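You operate a simulated robot arm through the tools that you are given. There is no shell and no other tool. Be economical: measure what you need, move in short steps, check, and stop when the job is done.

The job below is to be done with a simulated two-armed robot. You get a single attempt, and the scene is never put back.

TASK
Put the purple spanner on the low shelf of the gripper bench. Then open the cupboard door, put the funnel that says "56" from the front of the sample bench on the shelf in the sample bench cupboard, then shut the door. Then put the orange clip box from the top of the green sack stack on the shelf under the funnel bench. Do these in the order given. Set down upright: clip box.

The check looks at the end state, three seconds after you hand in, the way a careful person would. Anything else that was tipped, shoved, dropped, spilled or broken makes it a failure.

THE ROBOT
Two 7-joint arms with fingered hands on one trunk, on a base that drives. Base frame: it is fixed to the floor where the robot stands at the start and does not move with it; the origin is under the middle of the robot, x ahead of it, y to its left, z up; the surface under the hand at the start is at about z = 86. Units: cm, rad, N and s.
The left shoulder is at the start at [8, 24.1, 180], the right one opposite. With the tool pointing down near the work surface each hand reaches from about 10 to 82 cm from the robot's upright axis, wherever it stands, measured 20 degrees to its own side. Places, roughly: clip box [-475, -75, 75]; cupboard door [-430, 340, 40]; funnel [-425, 175, 100]; low shelf of the gripper bench [60, -80, 30]; shelf in the sample bench cupboard [-460, 340, 40]; shelf under the funnel bench [-470, -210, 20]. Payload 4.9 kg a hand.
Tool frame (each hand has its own): the origin (TCP) lies between the finger pads and is the grasp point; the fingertips stand 3.2 cm ahead of it; z points along the fingers, y is the line along which they close. Largest opening 20 cm; the body of the gripper starts 8.9 cm behind the TCP. The gripper is a hand of 4 fingers: y runs from the thumb to the fingers, the wrist lies at [0, 0, -26.7] in the tool frame.
Orientation is that of the tool frame in the base frame, as a unit quaternion [w, x, y, z]. With the fingers straight down and closing along the base's y, the tool's x points along the base's -x, its y along +y and its z along -z.

THE INTERFACE
- The arms move only by the tool drive_tool. It takes "left_moves", "right_moves" or both (then of equal length, played together; a hand with none holds still); each is a list of rows, each a list of 6 numbers: the shift along the base's x, y, z in units of 25 mm (1.0 is 25 mm), then the turn, a rotation vector about the base's x, y, z in units of 6 degrees (1.0 is 6 degrees). In form: [[x, y, z, ax, ay, az], ...]. A call has 1 to 20 rows; each row shifts and turns the commanded pose from where the row before left it. A call with a number of a shift or a turn outside -1 to 1 is refused whole. A row lasts 0.2 s, in which the tool goes at most 5 cm and 0.15 rad; a call with a longer step from one row to the next is refused whole. A pose out of reach is approached as far as the arm can. The call stops where the force on the tool passes 40 N (or 10 N more than at its start, if that is more) or the arm is blocked; 0.2 s more then pass. In this call time passes only in rows, and 0.2 s behind the last. The reply holds the time, the measured pose of the TCP, the force on the tool along the base axes, the opening and the grip force, in the units named above and with some noise, with the torque about the TCP (base axes, N m) and any sound that the robot's microphone picked up.
- Cameras (640 x 400 px; columns grow to the right, rows downward): "scene" is now at [9.05, -1.72, 193.54]; the picture's right is [-0.30, -0.96, 0.00], its down [-0.86, 0.27, -0.43] and it looks along [0.41, -0.13, -0.90] (base axes); focal length 257 px, centre (320, 200). "left" rides on the left gripper at [-6.9, -6.9, -11.6] in its tool frame; the picture's right is [0.71, -0.71, 0.00], its down [0.54, 0.54, -0.64] and it looks along [0.45, 0.45, 0.77] (tool axes); focal length 226 px, centre (320, 200). "right" rides on the right gripper at [6.9, -6.9, -11.6] in its tool frame; the picture's right is [0.71, 0.71, 0.00], its down [-0.54, 0.54, -0.64] and it looks along [-0.45, 0.45, 0.77] (tool axes); focal length 226 px, centre (320, 200). There is no depth. A picture from a camera that has moved, and an enlarged one, comes with that camera's place and axes in the base frame and with its lens.
- snapshot(camera): a new picture of that camera. No time passes.
- raise_lower(by): slides the trunk up (or, below 0, down) by that many cm; the arms and the scene camera ride with it, the base frame stays. It gives what a move gives, with no picture.
- base_move(legs): drives the robot by 1 to 6 legs, each [ahead, left, turn to the left] in cm, cm and rad, along the robot's own axes; the way and the turn of a leg run together, so that a leg with both is an arc; at most 150 cm and 3.142 rad a leg. The arms and the cameras ride along, it lands a little off, and it stops where it bumps. It gives what a move gives.
- curl_fingers(finger1, finger2, finger3, thumb_bend, hand): sets how far each is bent, from 0 (flat) to 100 (curled in); at 30 the hand is open as for a grip, at 70 the pads meet at the TCP. One left out holds its place. A second passes; each finger stops where it meets its share of the squeeze, and holds until it gets a number again. It is the only way to open and close the hand. It gives what a move gives, with no picture; readings hold the bend of each and the force on the fingers (four entries, about 0 where the hand has none), thumb and palm.
- pan_tilt(pan, tilt): turns the head with the scene camera to pan (to the left, within 1.501 rad either way) and tilt (down, from -0.506 to 1.204), counted from straight ahead of the robot. It gives what a move gives.
- enlarge(camera, box): a new picture of the part [left, top, right, bottom] of that camera's present view, enlarged. No time passes.
- job_done(): hands the job in; it is judged then, once.

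Go step by step. Nothing tells you exact positions but the pictures and the camera data: compare them with the known pose of the tool, close in by small moves and look again before you grip or let go. The budget is 165 turns and 118 pictures, counting those below and the enlarged ones. Unless the task says otherwise, let go and move clear before handing in.

The tools are called by a JSON object that holds its "method" and its "body". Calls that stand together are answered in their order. drive_tool: Moves the arms, as the interface text tells. Its arguments: {"type":"object","properties":{"left_moves":{"type":"array"},"right_moves":{"type":"array"}},"required":[]} The other tools are called the same way: raise_lower (by) slides the trunk up or down; curl_fingers (finger1, finger2, finger3, thumb_bend, hand) moves the fingers one by one; base_move (legs) drives the base; pan_tilt (pan, tilt) turns the head that bears the scene camera; snapshot (camera) takes a picture; enlarge (camera, box) takes an enlarged picture of a part of a camera's view; job_done () hands the job in.

At the start:

```text
clock: 0.0
left_ee_pos: [49.44, -4.1, 109.88]
left_tool_rot: [0.0, 0.001, 1.0, 0.0]
left_contact_force: [-0.2, -0.1, -0.5]
left_ft_torque: [0.0, -0.02, 0.0]
left_opening: 20.0
left_gripper_force: 0.0
left_shape: jaw
left_bend: [30.0, 30.0, 30.0, 30.0]
left_finger forces: [0.0, 0.0, 0.0, 0.0, 0.0, 0.0]
right_ee_pos: [40.38, -49.48, 110.98]
right_tool_rot: [0.0, 0.0, 1.0, 0.0]
right_contact_force: [0.3, -0.4, -0.5]
right_ft_torque: [0.01, 0.03, 0.01]
right_opening: 19.99
right_gripper_force: 0.1
right_shape: jaw
right_bend: [30.0, 30.0, 30.0, 30.0]
right_finger forces: [0.0, 0.0, 0.0, 0.0, 0.0, 0.0]
trunk travel left (down, up): [-70.8, 13.2]
robot x, y, heading: [-0.04, -0.02, 0.003]
head pan, tilt: [-0.3, 1.122]
```

scene: 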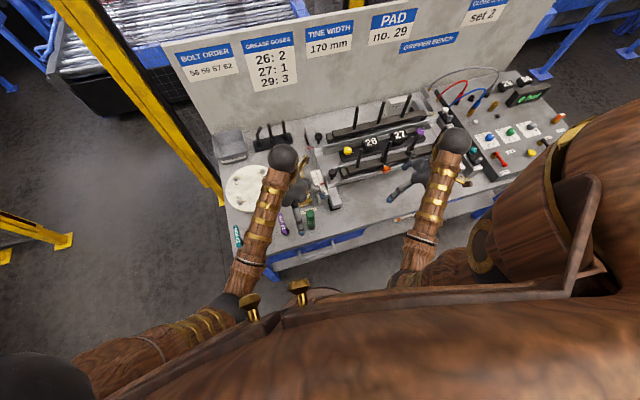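
right: 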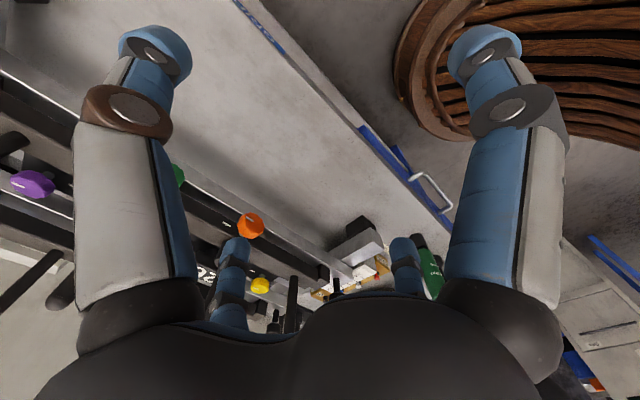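
left: 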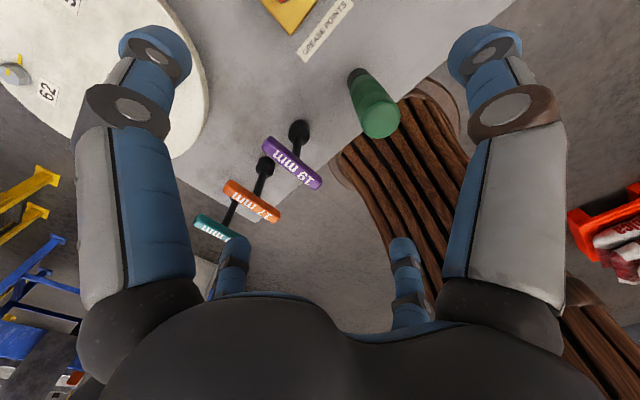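

The bench in front carries three spanners (purple "19 mm", orange, teal) near the left hand. I'll look closer at them.

{"method": "enlarge", "body": {"camera": "scene", "box": [200, 120, 360, 260]}}

{"method": "enlarge", "body": {"camera": "left", "box": [180, 40, 420, 260]}}

```text
2.86 times, centred on (280, 190) of scene
camera zoom: at [9.05, -1.72, 193.54], right [-0.3, -0.96, 0.0], down [-0.86, 0.27, -0.43], along [0.41, -0.13, -0.9], focal length 735 px, centre (434, 229)
```

zoom: 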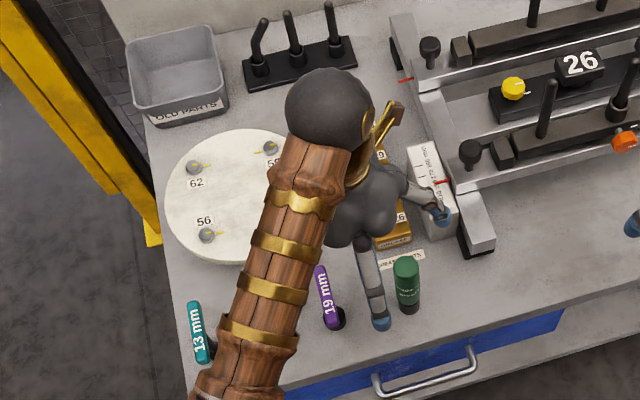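

```text
1.82 times, centred on (300, 150) of left
camera zoom: at [56.21, -11.14, 121.47], right [-0.71, -0.71, 0.0], down [-0.54, 0.54, 0.64], along [-0.45, 0.45, -0.77], focal length 411 px, centre (356, 291)
```

zoom: 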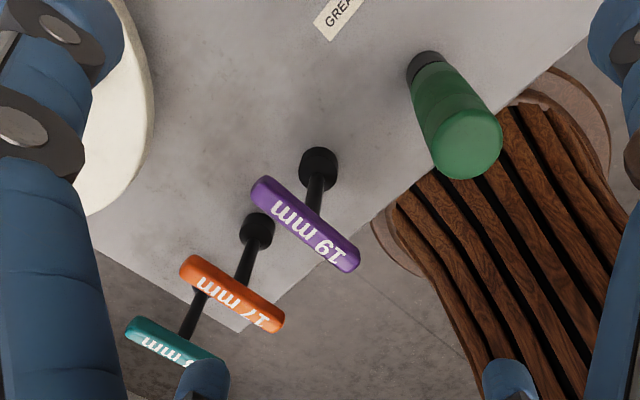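

Purple spanner is a T-handle standing upright at about (48, 2), handle along x at z≈96; the green bottle stands near (47.6,-10) and the orange spanner near (48,10). The hand seems to have four fingers around the axis; I lift over the spanner and check which finger is which.

{"method": "drive_tool", "body": {"left_moves": [[-0.2, 0.8, 0.8, 0, 0, 0], [-0.2, 0.8, 0.4, 0, 0, 0], [-0.1, 0.7, 0, 0, 0, 0]]}}

{"method": "curl_fingers", "body": {"hand": "left", "finger1": 50}}

{"method": "snapshot", "body": {"camera": "left"}}

{"method": "pan_tilt", "body": {"pan": -0.9, "tilt": 0.9}}

{"method": "snapshot", "body": {"camera": "scene"}}

```text
clock: 1.0
left_ee_pos: [43.91, -9.06, 114.84]
left_tool_rot: [0.014, 0.104, 0.994, -0.018]
left_contact_force: [-0.5, -0.8, -1.8]
left_ft_torque: [-0.01, -0.02, -0.03]
left_opening: 20.0
left_gripper_force: 0.1
left_shape: jaw
left_bend: [30.0, 30.0, 30.0, 30.0]
left_finger forces: [0.0, 0.0, 0.0, 0.0, 0.0, 0.0]
left hand out of reach, approached as far as the arm can: row 2, 3
right_ee_pos: [40.28, -49.29, 111.03]
right_tool_rot: [0.001, 0.0, 1.0, 0.0]
right_contact_force: [0.0, 0.6, -0.4]
right_ft_torque: [-0.01, -0.04, 0.0]
right_opening: 19.99
right_gripper_force: 0.0
right_shape: jaw
right_bend: [30.0, 30.0, 30.0, 30.0]
right_finger forces: [0.0, 0.0, 0.0, 0.0, 0.0, 0.0]
trunk travel left (down, up): [-70.8, 13.2]
robot x, y, heading: [-0.02, -0.04, 0.003]
head pan, tilt: [-0.3, 1.122]
stopped in row 3 (left hand): the arm was blocked; the commanded pose is now the measured one
```

```text
clock: 2.0
left_ee_pos: [43.97, -9.28, 114.76]
left_tool_rot: [0.012, 0.103, 0.994, -0.019]
left_contact_force: [-0.9, -0.4, -0.1]
left_ft_torque: [0.02, 0.04, -0.01]
left_opening: 11.04
left_gripper_force: 0.0
left_shape: fingers
left_bend: [50.0, 30.0, 30.0, 30.0]
left_finger forces: [0.1, 0.0, 0.1, 0.1, 0.0, 0.1]
right_ee_pos: [40.54, -49.59, 110.94]
right_tool_rot: [0.0, 0.0, 1.0, 0.0]
right_contact_force: [0.3, 0.7, 0.3]
right_ft_torque: [0.03, 0.0, 0.0]
right_opening: 19.99
right_gripper_force: 0.0
right_shape: jaw
right_bend: [30.0, 30.0, 30.0, 30.0]
right_finger forces: [0.1, 0.1, 0.0, 0.0, 0.0, 0.0]
trunk travel left (down, up): [-70.8, 13.2]
robot x, y, heading: [0.22, -0.03, 0.002]
head pan, tilt: [-0.3, 1.122]
```

```text
112 pictures are left
camera left: at [48.9, -17.02, 126.71], right [-0.84, -0.55, 0.0], down [-0.43, 0.67, 0.61], along [-0.33, 0.51, -0.79], focal length 226 px, centre (320, 200)
```

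left: 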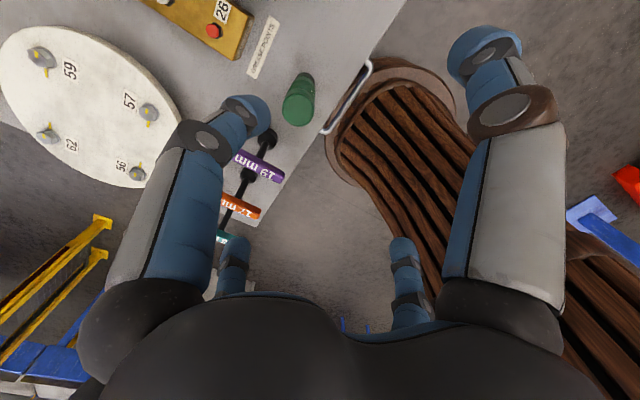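

```text
clock: 3.0
left_ee_pos: [43.87, -9.29, 114.84]
left_tool_rot: [0.013, 0.104, 0.994, -0.018]
left_contact_force: [-0.6, 0.4, -0.3]
left_ft_torque: [-0.04, 0.01, 0.01]
left_opening: 11.02
left_gripper_force: 0.0
left_shape: fingers
left_bend: [50.0, 30.0, 30.0, 30.0]
left_finger forces: [0.0, 0.0, 0.0, 0.0, 0.0, 0.1]
right_ee_pos: [40.44, -49.4, 111.0]
right_tool_rot: [0.0, 0.0, 1.0, -0.001]
right_contact_force: [1.0, -0.2, 0.6]
right_ft_torque: [0.0, 0.05, -0.01]
right_opening: 20.02
right_gripper_force: 0.1
right_shape: jaw
right_bend: [30.0, 30.0, 30.0, 30.0]
right_finger forces: [0.1, 0.0, 0.0, 0.0, 0.0, 0.1]
trunk travel left (down, up): [-70.8, 13.2]
robot x, y, heading: [-0.64, 0.07, 0.002]
head pan, tilt: [-0.901, 0.901]
```

```text
111 pictures are left
camera scene: at [7.84, -5.79, 195.06], right [-0.78, -0.62, 0.0], down [-0.49, 0.61, -0.62], along [0.39, -0.49, -0.78], focal length 257 px, centre (320, 200)
```

scene: 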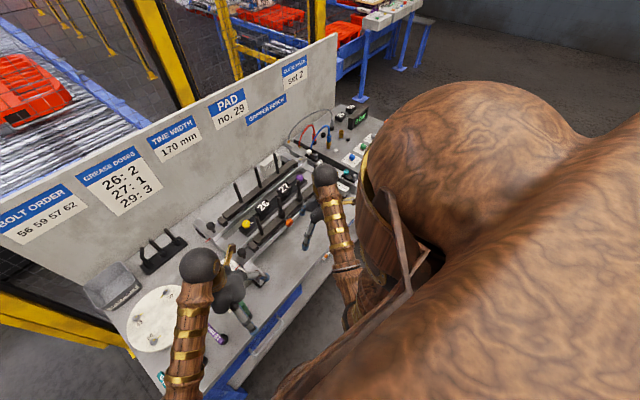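

The arm went off oddly because it was near its fold limit; finger1 is the tool -x finger. I'll bring the hand back, raise the trunk, and shift the robot to the right so the spanner lies comfortably on the left side.

{"method": "drive_tool", "body": {"left_moves": [[0.2, 0.1, 0.3, 0, 0, 0.5], [0.2, 0.1, 0, 0, 0, 0.5], [0.2, 0.1, 0, 0, 0, 0.5], [0.2, 0.1, 0, 0, 0, 0.5]]}}

{"method": "raise_lower", "body": {"by": 12}}

{"method": "base_move", "body": {"legs": [[0, -16, 0]]}}

{"method": "pan_tilt", "body": {"pan": 0.0, "tilt": 1.1}}

{"method": "snapshot", "body": {"camera": "scene"}}

```text
clock: 4.0
left_ee_pos: [45.92, -8.24, 115.55]
left_tool_rot: [0.015, 0.0, 1.0, -0.017]
left_contact_force: [-0.2, -0.1, 0.6]
left_ft_torque: [0.0, 0.05, -0.03]
left_opening: 11.04
left_gripper_force: 0.0
left_shape: fingers
left_bend: [50.0, 30.0, 30.0, 30.0]
left_finger forces: [0.0, 0.0, 0.0, 0.0, 0.0, 0.0]
right_ee_pos: [40.39, -49.47, 110.89]
right_tool_rot: [0.001, -0.001, 1.0, 0.0]
right_contact_force: [0.2, 0.3, 0.5]
right_ft_torque: [-0.02, 0.04, -0.04]
right_opening: 20.01
right_gripper_force: 0.0
right_shape: jaw
right_bend: [30.0, 30.0, 30.0, 30.0]
right_finger forces: [0.1, 0.1, 0.1, 0.0, 0.1, 0.1]
trunk travel left (down, up): [-70.8, 13.2]
robot x, y, heading: [0.15, -0.29, 0.001]
head pan, tilt: [-0.901, 0.901]
```

```text
clock: 5.5
left_ee_pos: [45.76, -8.31, 127.61]
left_tool_rot: [0.015, 0.0, 1.0, -0.017]
left_contact_force: [0.3, -0.8, 0.7]
left_ft_torque: [0.03, 0.02, -0.03]
left_opening: 11.03
left_gripper_force: 0.1
left_shape: fingers
left_bend: [50.0, 30.0, 30.0, 30.0]
left_finger forces: [0.0, 0.0, 0.0, 0.0, 0.1, 0.0]
right_ee_pos: [40.43, -49.47, 123.02]
right_tool_rot: [0.0, 0.0, 1.0, -0.001]
right_contact_force: [-0.2, -0.6, -0.3]
right_ft_torque: [0.0, 0.01, -0.01]
right_opening: 19.98
right_gripper_force: 0.0
right_shape: jaw
right_bend: [30.0, 30.0, 30.0, 30.0]
right_finger forces: [0.1, 0.1, 0.0, 0.0, 0.1, 0.0]
trunk travel left (down, up): [-82.8, 1.2]
robot x, y, heading: [-0.1, 0.01, -0.005]
head pan, tilt: [-0.901, 0.901]
```

```text
clock: 6.9
left_ee_pos: [45.86, -23.89, 127.48]
left_tool_rot: [0.015, 0.001, 1.0, -0.019]
left_contact_force: [0.1, 1.0, 0.1]
left_ft_torque: [-0.03, 0.03, 0.0]
left_opening: 11.02
left_gripper_force: 0.1
left_shape: fingers
left_bend: [50.0, 30.0, 30.0, 30.0]
left_finger forces: [0.0, 0.0, 0.1, 0.1, 0.0, 0.0]
right_ee_pos: [40.31, -65.1, 123.12]
right_tool_rot: [-0.001, 0.001, 1.0, -0.001]
right_contact_force: [-0.1, 0.7, -0.3]
right_ft_torque: [-0.04, -0.02, -0.03]
right_opening: 19.98
right_gripper_force: 0.1
right_shape: jaw
right_bend: [30.0, 30.0, 30.0, 30.0]
right_finger forces: [0.0, 0.0, 0.1, 0.0, 0.0, 0.0]
trunk travel left (down, up): [-82.8, 1.2]
robot x, y, heading: [-0.16, -15.86, -0.001]
head pan, tilt: [-0.901, 0.901]
```

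```text
clock: 8.1
left_ee_pos: [45.82, -24.34, 127.62]
left_tool_rot: [0.015, 0.0, 1.0, -0.018]
left_contact_force: [1.0, 0.4, 0.2]
left_ft_torque: [-0.01, -0.03, 0.05]
left_opening: 11.02
left_gripper_force: 0.0
left_shape: fingers
left_bend: [50.0, 30.0, 30.0, 30.0]
left_finger forces: [0.1, 0.0, 0.1, 0.0, 0.0, 0.0]
right_ee_pos: [40.22, -65.43, 122.92]
right_tool_rot: [0.0, 0.001, 1.0, 0.0]
right_contact_force: [0.1, 0.5, -0.3]
right_ft_torque: [0.03, -0.03, -0.02]
right_opening: 19.99
right_gripper_force: 0.0
right_shape: jaw
right_bend: [30.0, 30.0, 30.0, 30.0]
right_finger forces: [0.0, 0.1, 0.0, 0.0, 0.1, 0.1]
trunk travel left (down, up): [-82.8, 1.2]
robot x, y, heading: [-0.03, -15.9, -0.004]
head pan, tilt: [0.0, 1.1]
```

```text
110 pictures are left
camera scene: at [9.46, -15.76, 205.68], right [0.0, -1.0, 0.0], down [-0.89, 0.0, -0.45], along [0.45, 0.0, -0.89], focal length 257 px, centre (320, 200)
```

scene: 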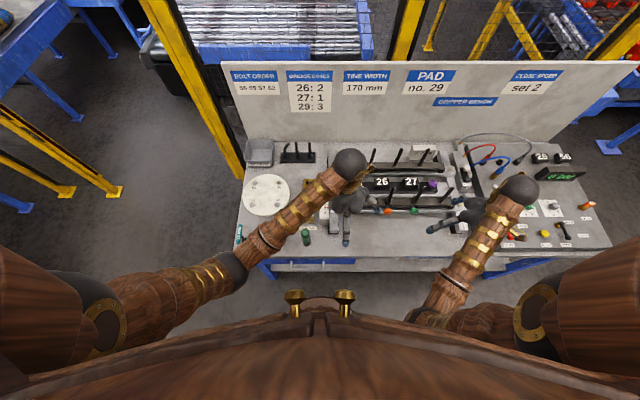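

The robot now stands at y≈-16. I move the left hand above the spanner at safe height and pre-shape the fingers.

{"method": "drive_tool", "body": {"left_moves": [[0.08, 0.95, 0, 0.17, 0.15, 0], [0.08, 0.95, 0, 0.17, 0.15, 0], [0.08, 0.95, 0, 0, 0, 0], [0.08, 0.95, 0, 0, 0, 0], [0.08, 0.95, 0, 0, 0, 0], [0.08, 0.95, 0, 0, 0, 0], [0.08, 0.95, 0, 0, 0, 0], [0.08, 0.95, 0, 0, 0, 0], [0.08, 0.95, 0, 0, 0, 0], [0.08, 0.95, 0, 0, 0, 0], [0.08, 0.95, 0, 0, 0, 0]]}}

{"method": "curl_fingers", "body": {"hand": "left", "finger1": 40, "finger2": 50, "finger3": 40, "thumb_bend": 50}}

{"method": "snapshot", "body": {"camera": "left"}}

{"method": "enlarge", "body": {"camera": "scene", "box": [200, 140, 360, 280]}}

```text
clock: 10.5
left_ee_pos: [48.27, 2.09, 127.58]
left_tool_rot: [0.0, 0.001, 1.0, 0.0]
left_contact_force: [-0.1, 0.5, 0.9]
left_ft_torque: [-0.01, -0.02, 0.0]
left_opening: 11.01
left_gripper_force: 0.1
left_shape: fingers
left_bend: [50.0, 30.0, 30.0, 30.0]
left_finger forces: [0.0, 0.0, 0.1, 0.0, 0.0, 0.0]
right_ee_pos: [40.27, -65.47, 122.98]
right_tool_rot: [0.0, 0.0, 1.0, 0.0]
right_contact_force: [-0.2, 0.8, -0.3]
right_ft_torque: [-0.01, 0.0, -0.02]
right_opening: 20.0
right_gripper_force: 0.0
right_shape: jaw
right_bend: [30.0, 30.0, 30.0, 30.0]
right_finger forces: [0.1, 0.0, 0.0, 0.0, 0.1, 0.0]
trunk travel left (down, up): [-82.8, 1.2]
robot x, y, heading: [0.05, -15.93, 0.001]
head pan, tilt: [0.0, 1.1]
```

```text
clock: 11.5
left_ee_pos: [48.23, 1.96, 127.56]
left_tool_rot: [0.0, 0.0, 1.0, 0.001]
left_contact_force: [-0.3, 0.4, 0.2]
left_ft_torque: [0.0, -0.03, 0.01]
left_opening: 8.88
left_gripper_force: 0.0
left_shape: fingers
left_bend: [40.0, 50.0, 40.0, 50.0]
left_finger forces: [0.0, 0.0, 0.0, 0.1, 0.0, 0.0]
right_ee_pos: [40.31, -65.46, 123.02]
right_tool_rot: [0.0, 0.001, 1.0, 0.0]
right_contact_force: [0.2, -0.8, -0.3]
right_ft_torque: [-0.01, 0.0, -0.01]
right_opening: 20.01
right_gripper_force: 0.0
right_shape: jaw
right_bend: [30.0, 30.0, 30.0, 30.0]
right_finger forces: [0.1, 0.0, 0.1, 0.0, 0.0, 0.0]
trunk travel left (down, up): [-82.8, 1.2]
robot x, y, heading: [0.16, -15.9, -0.002]
head pan, tilt: [0.0, 1.1]
```

```text
109 pictures are left
camera left: at [55.03, -4.93, 139.05], right [-0.71, -0.71, 0.0], down [-0.54, 0.54, 0.64], along [-0.46, 0.46, -0.76], focal length 226 px, centre (320, 200)
```

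left: 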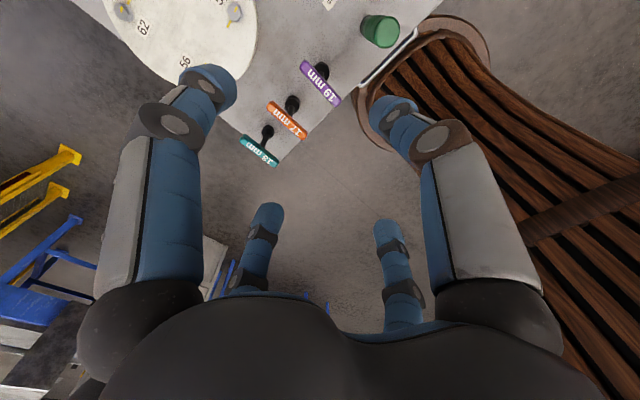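

```text
2.86 times, centred on (280, 210) of scene
camera zoom: at [9.49, -15.83, 205.68], right [0.0, -1.0, 0.0], down [-0.89, 0.0, -0.45], along [0.45, 0.0, -0.89], focal length 735 px, centre (434, 171)
```

zoom: 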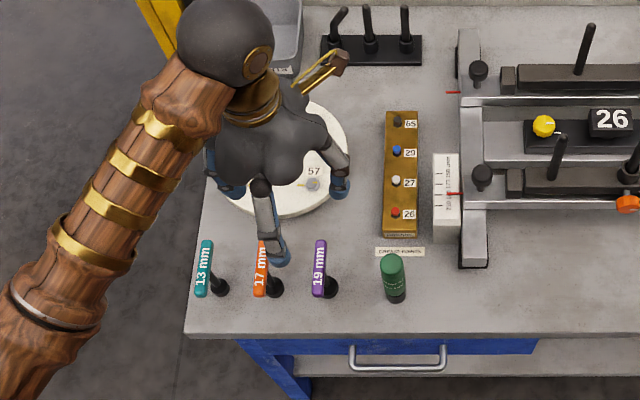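

Spanner handle is at (48, 2.1, 96). I narrow thumb and finger2 and descend straight, pausing short to look.

{"method": "curl_fingers", "body": {"hand": "left", "finger2": 57, "thumb_bend": 57}}

{"method": "drive_tool", "body": {"left_moves": [[0, 0, -1, 0, 0, 0], [0, 0, -1, 0, 0, 0], [0, 0, -1, 0, 0, 0], [0, 0, -1, 0, 0, 0], [0, 0, -1, 0, 0, 0], [0, 0, -1, 0, 0, 0], [0, 0, -1, 0, 0, 0], [0, 0, -1, 0, 0, 0], [0, 0, -1, 0, 0, 0]]}}

{"method": "enlarge", "body": {"camera": "scene", "box": [200, 160, 360, 300]}}

{"method": "snapshot", "body": {"camera": "left"}}

```text
clock: 12.5
left_ee_pos: [48.23, 2.0, 127.54]
left_tool_rot: [-0.001, -0.001, 1.0, 0.0]
left_contact_force: [0.1, 0.2, 0.8]
left_ft_torque: [0.0, -0.01, 0.01]
left_opening: 8.03
left_gripper_force: 0.0
left_shape: fingers
left_bend: [40.0, 56.0, 40.0, 56.0]
left_finger forces: [0.1, 0.0, 0.1, 0.1, 0.0, 0.0]
right_ee_pos: [40.34, -65.41, 123.02]
right_tool_rot: [0.0, 0.001, 1.0, 0.001]
right_contact_force: [0.0, 0.0, 0.8]
right_ft_torque: [0.0, 0.01, 0.01]
right_opening: 19.98
right_gripper_force: 0.0
right_shape: jaw
right_bend: [30.0, 30.0, 30.0, 30.0]
right_finger forces: [0.0, 0.0, 0.0, 0.0, 0.1, 0.1]
trunk travel left (down, up): [-82.8, 1.2]
robot x, y, heading: [-0.24, -15.73, -0.002]
head pan, tilt: [0.0, 1.1]
```

```text
clock: 14.5
left_ee_pos: [48.15, 1.85, 104.86]
left_tool_rot: [-0.001, 0.0, 1.0, 0.0]
left_contact_force: [-0.5, -0.5, 0.5]
left_ft_torque: [-0.01, 0.01, 0.02]
left_opening: 8.1
left_gripper_force: 0.1
left_shape: fingers
left_bend: [40.0, 56.0, 40.0, 56.0]
left_finger forces: [0.1, 0.0, 0.0, 0.0, 0.0, 0.0]
right_ee_pos: [40.33, -65.52, 123.0]
right_tool_rot: [0.001, 0.001, 1.0, 0.0]
right_contact_force: [0.4, -0.1, -0.4]
right_ft_torque: [-0.01, 0.01, -0.02]
right_opening: 19.98
right_gripper_force: 0.1
right_shape: jaw
right_bend: [30.0, 30.0, 30.0, 30.0]
right_finger forces: [0.0, 0.0, 0.1, 0.0, 0.1, 0.0]
trunk travel left (down, up): [-82.8, 1.2]
robot x, y, heading: [0.15, -15.93, 0.004]
head pan, tilt: [0.0, 1.1]
```

```text
2.86 times, centred on (280, 230) of scene
camera zoom: at [9.5, -15.81, 205.68], right [0.0, -1.0, 0.0], down [-0.89, 0.0, -0.45], along [0.45, 0.0, -0.89], focal length 735 px, centre (434, 114)
```

zoom: 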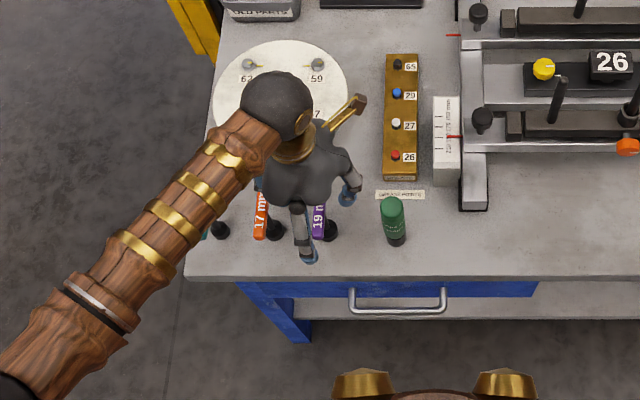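

```text
106 pictures are left
camera left: at [54.85, -5.02, 116.45], right [-0.71, -0.71, 0.0], down [-0.54, 0.54, 0.64], along [-0.46, 0.46, -0.76], focal length 226 px, centre (320, 200)
```

left: 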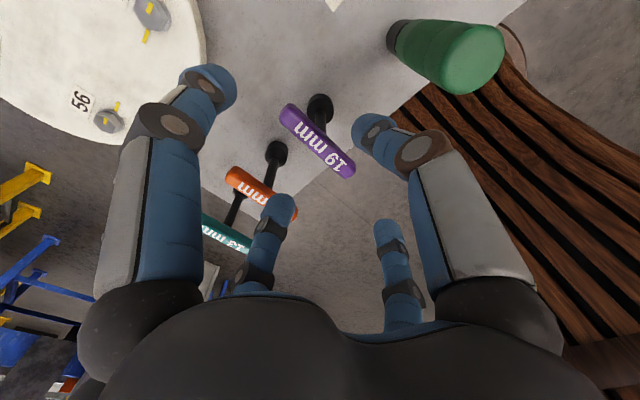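

Aligned: handle at about (48, 1.9, 96.7), straddled by thumb and finger2. I descend and close thumb and finger2.

{"method": "drive_tool", "body": {"left_moves": [[0, 0, -0.85, 0, 0, 0], [0, 0, -0.85, 0, 0, 0], [0, 0, -0.85, 0, 0, 0], [0, 0, -0.85, 0, 0, 0]]}}

{"method": "curl_fingers", "body": {"hand": "left", "finger2": 75, "thumb_bend": 75}}

{"method": "snapshot", "body": {"camera": "left"}}

```text
clock: 15.5
left_ee_pos: [48.18, 2.09, 96.48]
left_tool_rot: [0.0, 0.0, 1.0, 0.0]
left_contact_force: [0.1, -0.4, -0.9]
left_ft_torque: [0.06, -0.02, 0.01]
left_opening: 8.08
left_gripper_force: 0.0
left_shape: fingers
left_bend: [40.0, 56.0, 40.0, 56.0]
left_finger forces: [0.0, 0.1, 0.0, 0.0, 0.1, 0.0]
right_ee_pos: [40.27, -65.29, 122.99]
right_tool_rot: [0.0, 0.001, 1.0, 0.0]
right_contact_force: [0.8, -0.1, 0.0]
right_ft_torque: [0.0, 0.03, -0.02]
right_opening: 20.0
right_gripper_force: 0.1
right_shape: jaw
right_bend: [30.0, 30.0, 30.0, 30.0]
right_finger forces: [0.1, 0.0, 0.0, 0.0, 0.0, 0.1]
trunk travel left (down, up): [-82.8, 1.2]
robot x, y, heading: [-0.08, -15.79, -0.001]
head pan, tilt: [0.0, 1.1]
```

```text
clock: 16.5
left_ee_pos: [48.09, 2.14, 96.42]
left_tool_rot: [-0.001, 0.0, 1.0, -0.001]
left_contact_force: [0.4, 0.1, 0.5]
left_ft_torque: [0.03, 0.02, -0.03]
left_opening: 7.07
left_gripper_force: 9.7
left_shape: fingers
left_bend: [40.0, 67.0, 40.0, 69.0]
left_finger forces: [0.1, 9.3, 0.1, 0.0, 9.2, 0.1]
right_ee_pos: [40.24, -65.38, 123.01]
right_tool_rot: [0.0, 0.0, 1.0, 0.0]
right_contact_force: [-0.1, 0.4, 0.2]
right_ft_torque: [0.03, 0.02, -0.03]
right_opening: 19.99
right_gripper_force: 0.1
right_shape: jaw
right_bend: [30.0, 30.0, 30.0, 30.0]
right_finger forces: [0.0, 0.0, 0.0, 0.1, 0.0, 0.0]
trunk travel left (down, up): [-82.8, 1.2]
robot x, y, heading: [0.04, -15.65, -0.005]
head pan, tilt: [0.0, 1.1]
```

```text
105 pictures are left
camera left: at [54.88, -4.84, 108.05], right [-0.71, -0.71, 0.0], down [-0.54, 0.54, 0.64], along [-0.46, 0.46, -0.76], focal length 226 px, centre (320, 200)
```

left: 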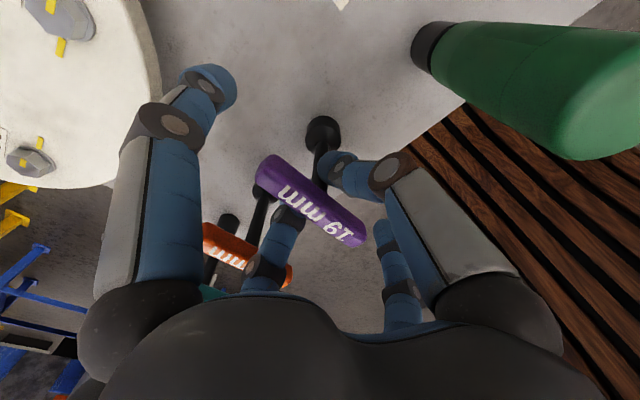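

Gripped at about 9 N. I lift it straight up.

{"method": "drive_tool", "body": {"left_moves": [[0, 0, 0.6, 0, 0, 0], [0, 0, 0.8, 0, 0, 0], [0, 0, 1, 0, 0, 0], [0, 0, 1, 0, 0, 0], [0, 0, 1, 0, 0, 0], [0, 0, 1, 0, 0, 0], [0, 0, 1, 0, 0, 0], [0, 0, 1, 0, 0, 0], [0, 0, 1, 0, 0, 0], [0, 0, 1, 0, 0, 0], [0, 0, 1, 0, 0, 0], [0, 0, 1, 0, 0, 0]]}}

{"method": "base_move", "body": {"legs": [[-60, 0, 0]]}}

{"method": "pan_tilt", "body": {"pan": -0.5, "tilt": 0.8}}

{"method": "snapshot", "body": {"camera": "scene"}}

{"method": "snapshot", "body": {"camera": "left"}}

```text
clock: 19.1
left_ee_pos: [48.07, 1.96, 125.24]
left_tool_rot: [-0.001, 0.0, 1.0, 0.0]
left_contact_force: [-0.4, 0.0, -1.6]
left_ft_torque: [0.0, -0.01, -0.03]
left_opening: 7.08
left_gripper_force: 8.8
left_shape: fingers
left_bend: [40.0, 67.0, 40.0, 69.0]
left_finger forces: [0.0, 9.4, 0.1, 0.0, 9.1, 0.0]
right_ee_pos: [40.28, -65.42, 122.89]
right_tool_rot: [0.0, 0.001, 1.0, 0.001]
right_contact_force: [0.0, -0.5, 0.0]
right_ft_torque: [0.01, 0.0, 0.01]
right_opening: 19.99
right_gripper_force: 0.1
right_shape: jaw
right_bend: [30.0, 30.0, 30.0, 30.0]
right_finger forces: [0.0, 0.0, 0.0, 0.0, 0.1, 0.0]
trunk travel left (down, up): [-82.8, 1.2]
robot x, y, heading: [-0.48, -15.62, -0.0]
head pan, tilt: [0.0, 1.1]
```

```text
clock: 22.5
left_ee_pos: [-12.09, 1.96, 125.09]
left_tool_rot: [-0.001, 0.005, 1.0, 0.0]
left_contact_force: [0.7, 0.5, -1.0]
left_ft_torque: [0.0, 0.0, 0.01]
left_opening: 7.09
left_gripper_force: 9.2
left_shape: fingers
left_bend: [40.0, 67.0, 40.0, 69.0]
left_finger forces: [0.1, 9.4, 0.0, 0.1, 9.2, 0.0]
right_ee_pos: [-20.66, -65.29, 122.83]
right_tool_rot: [-0.001, 0.004, 1.0, 0.001]
right_contact_force: [0.8, 0.6, 0.4]
right_ft_torque: [-0.06, 0.02, 0.01]
right_opening: 20.01
right_gripper_force: 0.1
right_shape: jaw
right_bend: [30.0, 30.0, 30.0, 30.0]
right_finger forces: [0.0, 0.0, 0.0, 0.0, 0.0, 0.0]
trunk travel left (down, up): [-82.8, 1.2]
robot x, y, heading: [-60.38, -15.34, -0.013]
head pan, tilt: [0.0, 1.1]
```

```text
clock: 23.5
left_ee_pos: [-12.42, 1.87, 125.17]
left_tool_rot: [-0.001, 0.005, 1.0, 0.0]
left_contact_force: [0.8, -0.1, -1.9]
left_ft_torque: [0.0, -0.01, 0.02]
left_opening: 7.11
left_gripper_force: 8.8
left_shape: fingers
left_bend: [40.0, 67.0, 40.0, 69.0]
left_finger forces: [0.0, 9.3, 0.0, 0.0, 9.1, 0.0]
right_ee_pos: [-20.94, -65.41, 123.0]
right_tool_rot: [0.0, 0.005, 1.0, 0.0]
right_contact_force: [-0.4, -0.5, 0.3]
right_ft_torque: [0.0, 0.02, 0.02]
right_opening: 20.01
right_gripper_force: 0.1
right_shape: jaw
right_bend: [30.0, 30.0, 30.0, 30.0]
right_finger forces: [0.1, 0.1, 0.1, 0.0, 0.1, 0.0]
trunk travel left (down, up): [-82.8, 1.2]
robot x, y, heading: [-60.45, -15.52, -0.012]
head pan, tilt: [-0.499, 0.799]
```

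```text
104 pictures are left
camera scene: at [-50.61, -19.34, 207.85], right [-0.49, -0.87, 0.0], down [-0.63, 0.35, -0.7], along [0.61, -0.34, -0.72], focal length 257 px, centre (320, 200)
```

scene: 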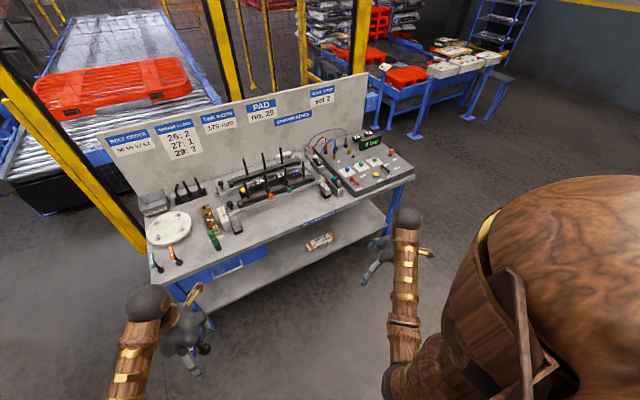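

```text
103 pictures are left
camera left: at [-5.78, -5.07, 136.74], right [-0.71, -0.7, 0.0], down [-0.54, 0.55, 0.64], along [-0.45, 0.46, -0.77], focal length 226 px, centre (320, 200)
```

left: 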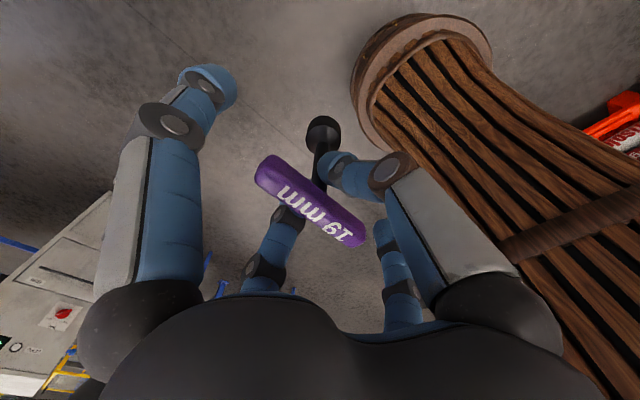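

The low shelf is visible under the bench, with a tube lying on it. I zoom in on it.

{"method": "enlarge", "body": {"camera": "scene", "box": [140, 170, 420, 345]}}

```text
2.29 times, centred on (280, 258) of scene
camera zoom: at [-50.61, -19.34, 207.85], right [-0.49, -0.87, 0.0], down [-0.63, 0.35, -0.7], along [0.61, -0.34, -0.72], focal length 588 px, centre (411, 69)
```

zoom: 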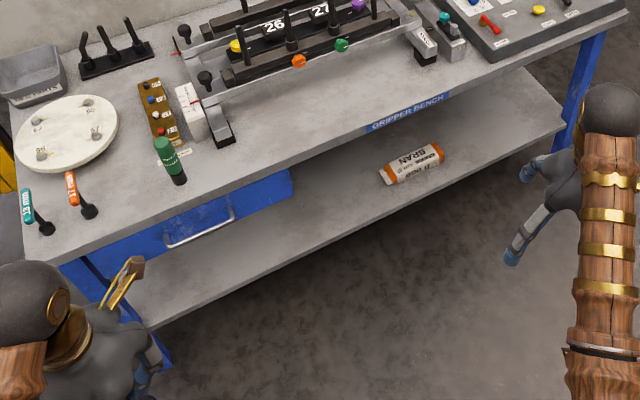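

Shelf clearance is good, but the arm must reach in under the bench top. I'll return, stand the spanner back where it was, and regrasp it with the hand pitched forward about 40°, so it can be set down upright under the bench.

{"method": "base_move", "body": {"legs": [[60, 0, 0.012]]}}

{"method": "pan_tilt", "body": {"pan": 0, "tilt": 1.1}}

{"method": "enlarge", "body": {"camera": "scene", "box": [200, 160, 360, 300]}}

```text
clock: 26.8
left_ee_pos: [45.98, 2.51, 125.21]
left_tool_rot: [-0.001, -0.003, 1.0, -0.001]
left_contact_force: [0.8, 0.0, -1.4]
left_ft_torque: [0.01, 0.0, -0.02]
left_opening: 7.08
left_gripper_force: 9.4
left_shape: fingers
left_bend: [40.0, 67.0, 40.0, 69.0]
left_finger forces: [0.1, 9.4, 0.1, 0.1, 9.2, 0.1]
right_ee_pos: [38.61, -65.0, 123.09]
right_tool_rot: [0.001, -0.003, 1.0, 0.0]
right_contact_force: [-0.2, -0.4, -0.4]
right_ft_torque: [0.0, -0.04, -0.01]
right_opening: 19.97
right_gripper_force: 0.1
right_shape: jaw
right_bend: [30.0, 30.0, 30.0, 30.0]
right_finger forces: [0.0, 0.0, 0.0, 0.0, 0.0, 0.1]
trunk travel left (down, up): [-82.8, 1.2]
robot x, y, heading: [-1.78, -15.56, 0.006]
head pan, tilt: [-0.499, 0.799]
```

```text
clock: 27.7
left_ee_pos: [46.2, 2.44, 125.01]
left_tool_rot: [-0.001, -0.002, 1.0, 0.0]
left_contact_force: [-0.3, 0.8, -2.0]
left_ft_torque: [0.0, 0.0, 0.01]
left_opening: 7.1
left_gripper_force: 8.9
left_shape: fingers
left_bend: [40.0, 67.0, 40.0, 69.0]
left_finger forces: [0.0, 9.4, 0.1, 0.0, 9.2, 0.1]
right_ee_pos: [38.84, -64.91, 122.9]
right_tool_rot: [0.0, -0.003, 1.0, 0.0]
right_contact_force: [0.0, 0.0, 0.0]
right_ft_torque: [0.01, -0.02, 0.02]
right_opening: 20.01
right_gripper_force: 0.1
right_shape: jaw
right_bend: [30.0, 30.0, 30.0, 30.0]
right_finger forces: [0.1, 0.0, 0.0, 0.0, 0.1, 0.0]
trunk travel left (down, up): [-82.8, 1.2]
robot x, y, heading: [-1.7, -15.87, 0.007]
head pan, tilt: [0.0, 1.1]
```

```text
2.86 times, centred on (280, 230) of scene
camera zoom: at [7.83, -15.54, 205.67], right [0.0, -1.0, 0.0], down [-0.89, 0.0, -0.45], along [0.45, 0.0, -0.89], focal length 735 px, centre (434, 114)
```

zoom: 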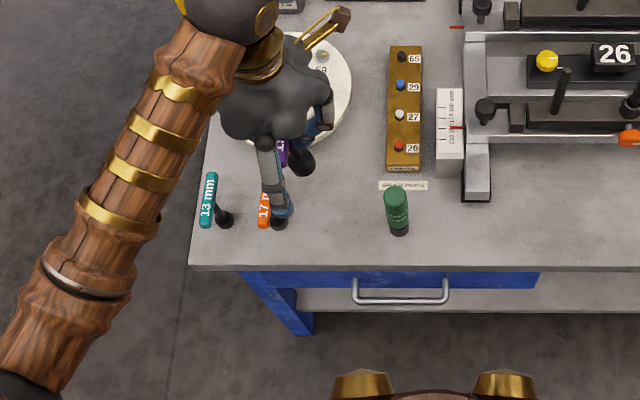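

I lower the spanner back to the bench between the bottle and the orange spanner.

{"method": "drive_tool", "body": {"left_moves": [[0.3, -0.3, -0.8, 0, 0, 0], [0.3, -0.2, -1, 0, 0, 0], [0, 0, -1, 0, 0, 0], [0, 0, -1, 0, 0, 0], [0, 0, -1, 0, 0, 0], [0, 0, -1, 0, 0, 0], [0, 0, -1, 0, 0, 0], [0, 0, -1, 0, 0, 0], [0, 0, -1, 0, 0, 0], [0, 0, -1, 0, 0, 0], [0, 0, -0.8, 0, 0, 0], [0, 0, -0.5, 0, 0, 0], [0, 0, -0.3, 0, 0, 0]]}}

{"method": "snapshot", "body": {"camera": "left"}}

```text
clock: 30.5
left_ee_pos: [47.69, 1.04, 96.73]
left_tool_rot: [-0.001, -0.002, 1.0, 0.001]
left_contact_force: [0.1, -0.6, -1.5]
left_ft_torque: [-0.03, 0.02, -0.04]
left_opening: 7.06
left_gripper_force: 9.3
left_shape: fingers
left_bend: [40.0, 67.0, 40.0, 69.0]
left_finger forces: [0.0, 9.4, 0.0, 0.0, 9.2, 0.1]
right_ee_pos: [38.84, -64.95, 122.92]
right_tool_rot: [0.0, -0.003, 1.0, -0.001]
right_contact_force: [0.0, -0.2, -0.4]
right_ft_torque: [0.05, 0.02, -0.02]
right_opening: 19.99
right_gripper_force: 0.1
right_shape: jaw
right_bend: [30.0, 30.0, 30.0, 30.0]
right_finger forces: [0.0, 0.0, 0.1, 0.0, 0.0, 0.1]
trunk travel left (down, up): [-82.8, 1.2]
robot x, y, heading: [-2.01, -15.41, 0.004]
head pan, tilt: [0.0, 1.1]
```

```text
100 pictures are left
camera left: at [54.59, -5.85, 108.22], right [-0.7, -0.71, 0.0], down [-0.54, 0.54, 0.64], along [-0.46, 0.45, -0.76], focal length 226 px, centre (320, 200)
```

left: 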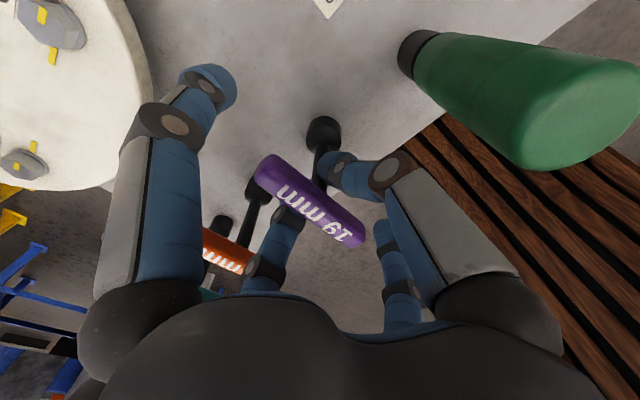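

{"method": "drive_tool", "body": {"left_moves": [[0, 0, -0.1, 0, 0, 0]]}}

{"method": "curl_fingers", "body": {"hand": "left", "finger2": 58, "thumb_bend": 58}}

{"method": "drive_tool", "body": {"left_moves": [[0, 0, 0, 0, -0.85, 0], [0, 0, 0, 0, -0.85, 0], [0, 0, 0, 0, -0.85, 0], [0, 0, 0, 0, -0.85, 0], [0, 0, 0, 0, -0.85, 0], [0, 0, 0, 0, -0.85, 0], [0, 0, 0, 0, -0.85, 0], [0, 0, 0, 0, -0.7, 0]]}}

{"method": "snapshot", "body": {"camera": "left"}}

{"method": "enlarge", "body": {"camera": "scene", "box": [200, 160, 360, 300]}}

```text
clock: 30.9
left_ee_pos: [47.72, 1.21, 96.5]
left_tool_rot: [-0.001, -0.003, 1.0, -0.001]
left_contact_force: [-0.2, -0.5, -1.6]
left_ft_torque: [0.0, 0.0, 0.02]
left_opening: 7.09
left_gripper_force: 9.0
left_shape: fingers
left_bend: [40.0, 67.0, 40.0, 69.0]
left_finger forces: [0.1, 9.4, 0.1, 0.0, 9.1, 0.1]
right_ee_pos: [38.82, -64.92, 122.98]
right_tool_rot: [0.001, -0.002, 1.0, 0.0]
right_contact_force: [0.1, 0.5, 0.1]
right_ft_torque: [-0.01, -0.02, -0.01]
right_opening: 20.0
right_gripper_force: 0.1
right_shape: jaw
right_bend: [30.0, 30.0, 30.0, 30.0]
right_finger forces: [0.0, 0.0, 0.1, 0.0, 0.0, 0.0]
trunk travel left (down, up): [-82.8, 1.2]
robot x, y, heading: [-1.52, -15.34, 0.005]
head pan, tilt: [0.0, 1.1]
```

```text
clock: 31.9
left_ee_pos: [47.86, 1.17, 96.6]
left_tool_rot: [-0.001, -0.003, 1.0, 0.0]
left_contact_force: [0.1, -0.3, -0.4]
left_ft_torque: [0.02, -0.02, 0.01]
left_opening: 7.9
left_gripper_force: 0.0
left_shape: fingers
left_bend: [40.0, 57.0, 40.0, 57.0]
left_finger forces: [0.1, 0.0, 0.0, 0.0, 0.1, 0.1]
right_ee_pos: [38.78, -65.13, 122.86]
right_tool_rot: [0.001, -0.003, 1.0, 0.0]
right_contact_force: [-0.5, 0.6, -0.3]
right_ft_torque: [0.02, -0.01, -0.01]
right_opening: 19.99
right_gripper_force: 0.0
right_shape: jaw
right_bend: [30.0, 30.0, 30.0, 30.0]
right_finger forces: [0.0, 0.1, 0.0, 0.0, 0.1, 0.0]
trunk travel left (down, up): [-82.8, 1.2]
robot x, y, heading: [-1.56, -15.57, 0.005]
head pan, tilt: [0.0, 1.1]
```

```text
clock: 33.7
left_ee_pos: [47.83, 1.18, 96.4]
left_tool_rot: [0.342, -0.002, 0.94, -0.001]
left_contact_force: [0.6, -0.7, 0.4]
left_ft_torque: [0.01, 0.02, 0.01]
left_opening: 7.93
left_gripper_force: 0.0
left_shape: fingers
left_bend: [40.0, 57.0, 40.0, 57.0]
left_finger forces: [0.1, 0.0, 0.0, 0.1, 0.0, 0.1]
right_ee_pos: [38.97, -65.0, 122.97]
right_tool_rot: [0.0, -0.002, 1.0, 0.001]
right_contact_force: [0.0, 0.7, 0.2]
right_ft_torque: [0.0, 0.0, 0.01]
right_opening: 20.0
right_gripper_force: 0.0
right_shape: jaw
right_bend: [30.0, 30.0, 30.0, 30.0]
right_finger forces: [0.1, 0.0, 0.1, 0.0, 0.0, 0.1]
trunk travel left (down, up): [-82.8, 1.2]
robot x, y, heading: [-1.88, -15.39, 0.008]
head pan, tilt: [0.0, 1.1]
```

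```text
99 pictures are left
camera left: at [45.5, -5.61, 109.71], right [-0.54, -0.71, -0.45], down [-0.83, 0.54, 0.14], along [0.14, 0.45, -0.88], focal length 226 px, centre (320, 200)
```

left: 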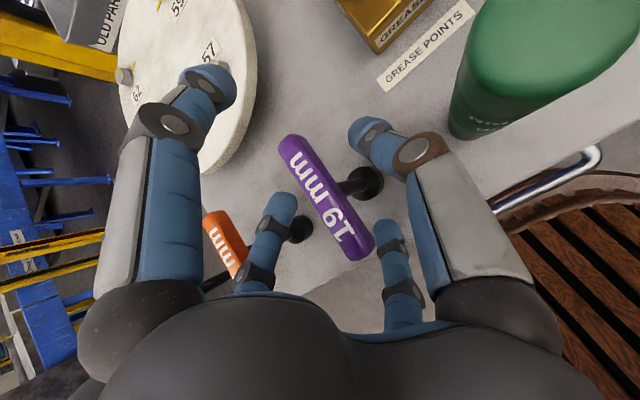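

```text
2.86 times, centred on (280, 230) of scene
camera zoom: at [7.77, -15.43, 205.67], right [0.0, -1.0, 0.0], down [-0.89, 0.0, -0.45], along [0.45, 0.0, -0.89], focal length 735 px, centre (434, 114)
```

zoom: 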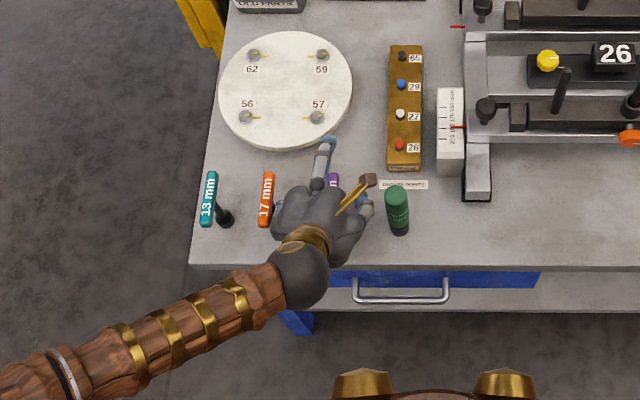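

The spanner stands free and the hand is pitched 40°. I regrip, lift, and back away from the bench.

{"method": "curl_fingers", "body": {"hand": "left", "finger2": 78, "thumb_bend": 78}}

{"method": "drive_tool", "body": {"left_moves": [[0, 0, 0.6, 0, 0, 0], [0, 0, 0.8, 0, 0, 0], [0, 0, 1, 0, 0, 0], [0, 0, 1, 0, 0, 0], [0, 0, 1, 0, 0, 0], [0, 0, 1, 0, 0, 0], [0, 0, 1, 0, 0, 0], [0, 0, 1, 0, 0, 0]]}}

{"method": "base_move", "body": {"legs": [[-60, 0, 0]]}}

{"method": "snapshot", "body": {"camera": "left"}}

```text
clock: 34.7
left_ee_pos: [47.72, 1.29, 96.56]
left_tool_rot: [0.341, -0.003, 0.94, -0.001]
left_contact_force: [-0.3, -0.7, -2.0]
left_ft_torque: [-0.01, 0.03, 0.03]
left_opening: 7.09
left_gripper_force: 0.0
left_shape: fingers
left_bend: [40.0, 74.0, 40.0, 74.0]
left_finger forces: [0.0, 0.1, 0.1, 0.0, 0.0, 0.0]
right_ee_pos: [38.91, -64.92, 123.07]
right_tool_rot: [0.0, -0.003, 1.0, 0.0]
right_contact_force: [0.5, 0.9, -0.2]
right_ft_torque: [0.01, 0.01, -0.01]
right_opening: 19.99
right_gripper_force: 0.0
right_shape: jaw
right_bend: [30.0, 30.0, 30.0, 30.0]
right_finger forces: [0.0, 0.0, 0.1, 0.0, 0.0, 0.0]
trunk travel left (down, up): [-82.8, 1.2]
robot x, y, heading: [-1.83, -15.84, 0.004]
head pan, tilt: [0.0, 1.1]
```

```text
clock: 36.5
left_ee_pos: [47.83, 1.27, 114.89]
left_tool_rot: [0.341, -0.003, 0.94, -0.001]
left_contact_force: [-0.2, 0.4, -1.3]
left_ft_torque: [-0.01, 0.05, 0.01]
left_opening: 7.08
left_gripper_force: 0.1
left_shape: fingers
left_bend: [40.0, 74.0, 40.0, 74.0]
left_finger forces: [0.1, 0.0, 0.0, 0.1, 0.1, 0.0]
right_ee_pos: [38.76, -64.91, 122.98]
right_tool_rot: [0.0, -0.004, 1.0, 0.0]
right_contact_force: [-0.8, -1.2, 0.3]
right_ft_torque: [0.01, 0.02, -0.02]
right_opening: 19.99
right_gripper_force: 0.0
right_shape: jaw
right_bend: [30.0, 30.0, 30.0, 30.0]
right_finger forces: [0.0, 0.1, 0.0, 0.1, 0.0, 0.1]
trunk travel left (down, up): [-82.8, 1.2]
robot x, y, heading: [-1.63, -15.54, 0.006]
head pan, tilt: [0.0, 1.1]
```

```text
clock: 39.9
left_ee_pos: [-11.03, 1.07, 114.87]
left_tool_rot: [0.34, -0.003, 0.941, 0.0]
left_contact_force: [-0.1, 0.2, -1.7]
left_ft_torque: [-0.04, 0.06, 0.03]
left_opening: 7.08
left_gripper_force: 0.0
left_shape: fingers
left_bend: [40.0, 74.0, 40.0, 74.0]
left_finger forces: [0.0, 0.0, 0.0, 0.1, 0.1, 0.0]
right_ee_pos: [-20.07, -65.31, 122.94]
right_tool_rot: [-0.002, -0.002, 1.0, 0.0]
right_contact_force: [-1.1, -0.2, -0.6]
right_ft_torque: [0.03, 0.04, -0.01]
right_opening: 20.01
right_gripper_force: 0.1
right_shape: jaw
right_bend: [30.0, 30.0, 30.0, 30.0]
right_finger forces: [0.0, 0.1, 0.0, 0.1, 0.0, 0.0]
trunk travel left (down, up): [-82.8, 1.2]
robot x, y, heading: [-60.93, -16.25, 0.002]
head pan, tilt: [0.0, 1.1]
```

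```text
97 pictures are left
camera left: at [-13.28, -5.85, 128.13], right [-0.54, -0.71, -0.45], down [-0.83, 0.54, 0.15], along [0.14, 0.45, -0.88], focal length 226 px, centre (320, 200)
```

left: 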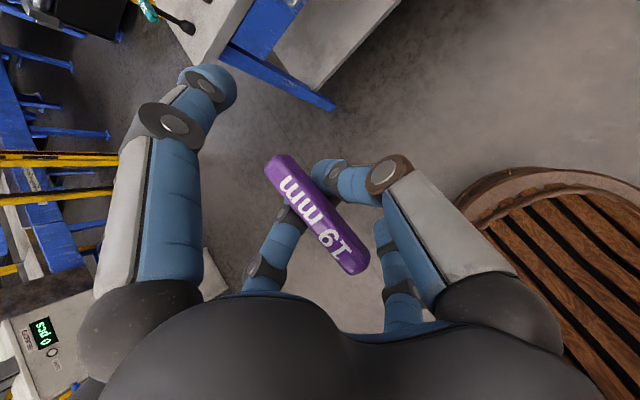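

The force reads zero although the spanner came along, so I squeeze a bit more and check from the scene camera.

{"method": "curl_fingers", "body": {"hand": "left", "finger2": 90, "thumb_bend": 90}}

{"method": "pan_tilt", "body": {"pan": 0.2, "tilt": 1.0}}

{"method": "enlarge", "body": {"camera": "scene", "box": [200, 160, 400, 330]}}

```text
clock: 40.9
left_ee_pos: [-11.26, 1.08, 114.96]
left_tool_rot: [0.34, -0.003, 0.94, -0.001]
left_contact_force: [-0.2, 0.2, -1.1]
left_ft_torque: [-0.06, -0.04, -0.01]
left_opening: 8.26
left_gripper_force: 0.0
left_shape: fingers
left_bend: [40.0, 85.0, 40.0, 91.0]
left_finger forces: [0.1, 0.0, 0.1, 0.0, 0.0, 0.1]
right_ee_pos: [-20.35, -65.21, 122.89]
right_tool_rot: [0.0, -0.002, 1.0, 0.0]
right_contact_force: [-0.5, 0.6, 0.2]
right_ft_torque: [0.01, -0.01, -0.01]
right_opening: 20.01
right_gripper_force: 0.1
right_shape: jaw
right_bend: [30.0, 30.0, 30.0, 30.0]
right_finger forces: [0.0, 0.1, 0.0, 0.0, 0.1, 0.0]
trunk travel left (down, up): [-82.8, 1.2]
robot x, y, heading: [-61.04, -16.03, 0.003]
head pan, tilt: [0.0, 1.1]
```

```text
clock: 41.6
left_ee_pos: [-11.11, 1.12, 114.99]
left_tool_rot: [0.341, -0.003, 0.94, 0.0]
left_contact_force: [0.9, 0.9, 0.0]
left_ft_torque: [0.04, -0.04, 0.03]
left_opening: 8.38
left_gripper_force: 0.0
left_shape: fingers
left_bend: [40.0, 87.0, 40.0, 91.0]
left_finger forces: [0.1, 0.0, 0.1, 0.0, 0.0, 0.0]
right_ee_pos: [-20.25, -65.28, 123.04]
right_tool_rot: [0.0, -0.003, 1.0, -0.001]
right_contact_force: [0.7, -0.3, 0.2]
right_ft_torque: [0.01, 0.0, -0.02]
right_opening: 19.99
right_gripper_force: 0.1
right_shape: jaw
right_bend: [30.0, 30.0, 30.0, 30.0]
right_finger forces: [0.0, 0.1, 0.0, 0.0, 0.0, 0.0]
trunk travel left (down, up): [-82.8, 1.2]
robot x, y, heading: [-60.54, -16.24, 0.006]
head pan, tilt: [0.201, 1.0]
```

```text
2.35 times, centred on (300, 245) of scene
camera zoom: at [-50.92, -14.38, 206.34], right [0.2, -0.98, 0.0], down [-0.82, -0.17, -0.54], along [0.53, 0.11, -0.84], focal length 606 px, centre (367, 94)
```

zoom: 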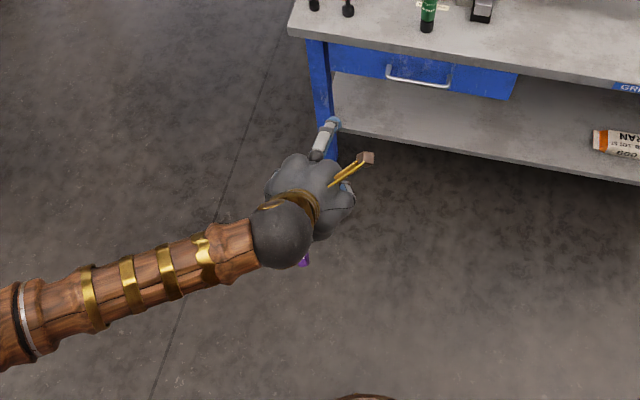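

{"method": "snapshot", "body": {"camera": "left"}}

{"method": "snapshot", "body": {"camera": "right"}}

```text
95 pictures are left
camera left: at [-13.52, -5.84, 128.26], right [-0.54, -0.71, -0.45], down [-0.83, 0.54, 0.14], along [0.14, 0.45, -0.88], focal length 226 px, centre (320, 200)
```

left: 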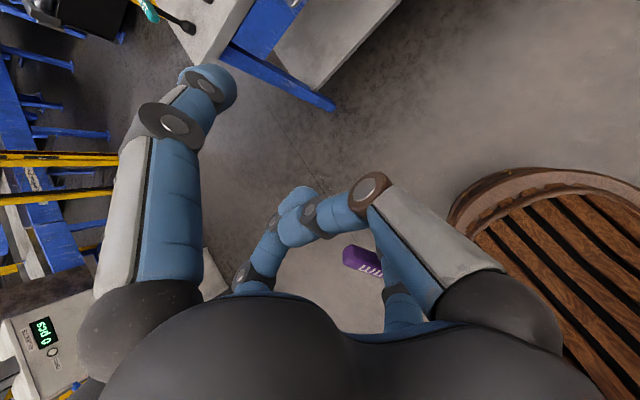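

```text
94 pictures are left
camera right: at [-27.23, -72.27, 134.65], right [-0.71, 0.7, 0.0], down [0.54, 0.54, 0.64], along [0.45, 0.46, -0.77], focal length 226 px, centre (320, 200)
```

right: 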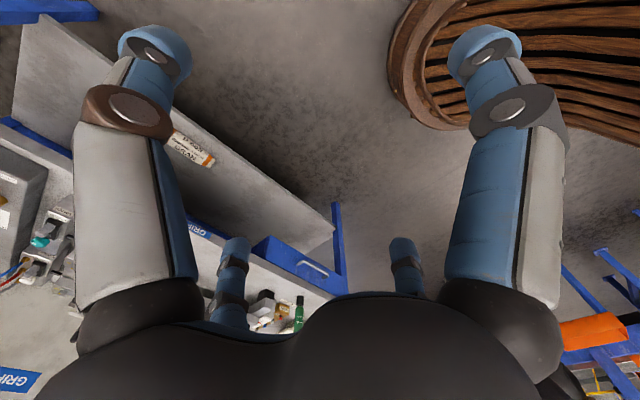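

The spanner slid within the hand; I look closer before touching anything.

{"method": "enlarge", "body": {"camera": "left", "box": [220, 160, 460, 330]}}

{"method": "enlarge", "body": {"camera": "scene", "box": [270, 200, 350, 270]}}

```text
2.35 times, centred on (340, 245) of left
camera zoom: at [-13.52, -5.84, 128.26], right [-0.54, -0.71, -0.45], down [-0.83, 0.54, 0.14], along [0.14, 0.45, -0.88], focal length 532 px, centre (273, 94)
```

zoom: 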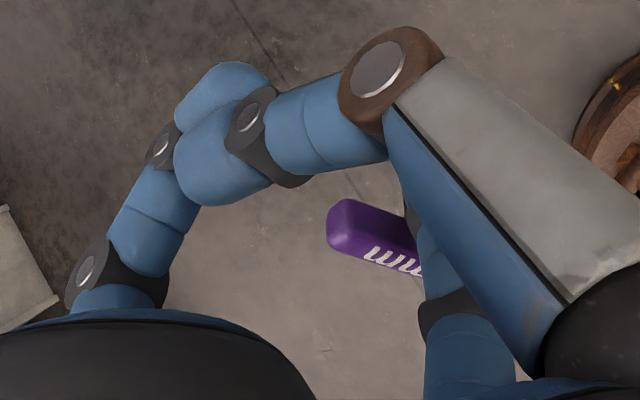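

```text
5.71 times, centred on (310, 235) of scene
camera zoom: at [-50.92, -14.38, 206.34], right [0.2, -0.98, 0.0], down [-0.82, -0.17, -0.54], along [0.53, 0.11, -0.84], focal length 1470 px, centre (377, 0)
```

zoom: 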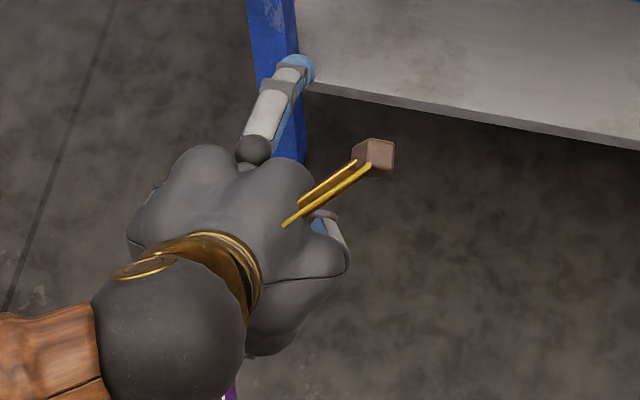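

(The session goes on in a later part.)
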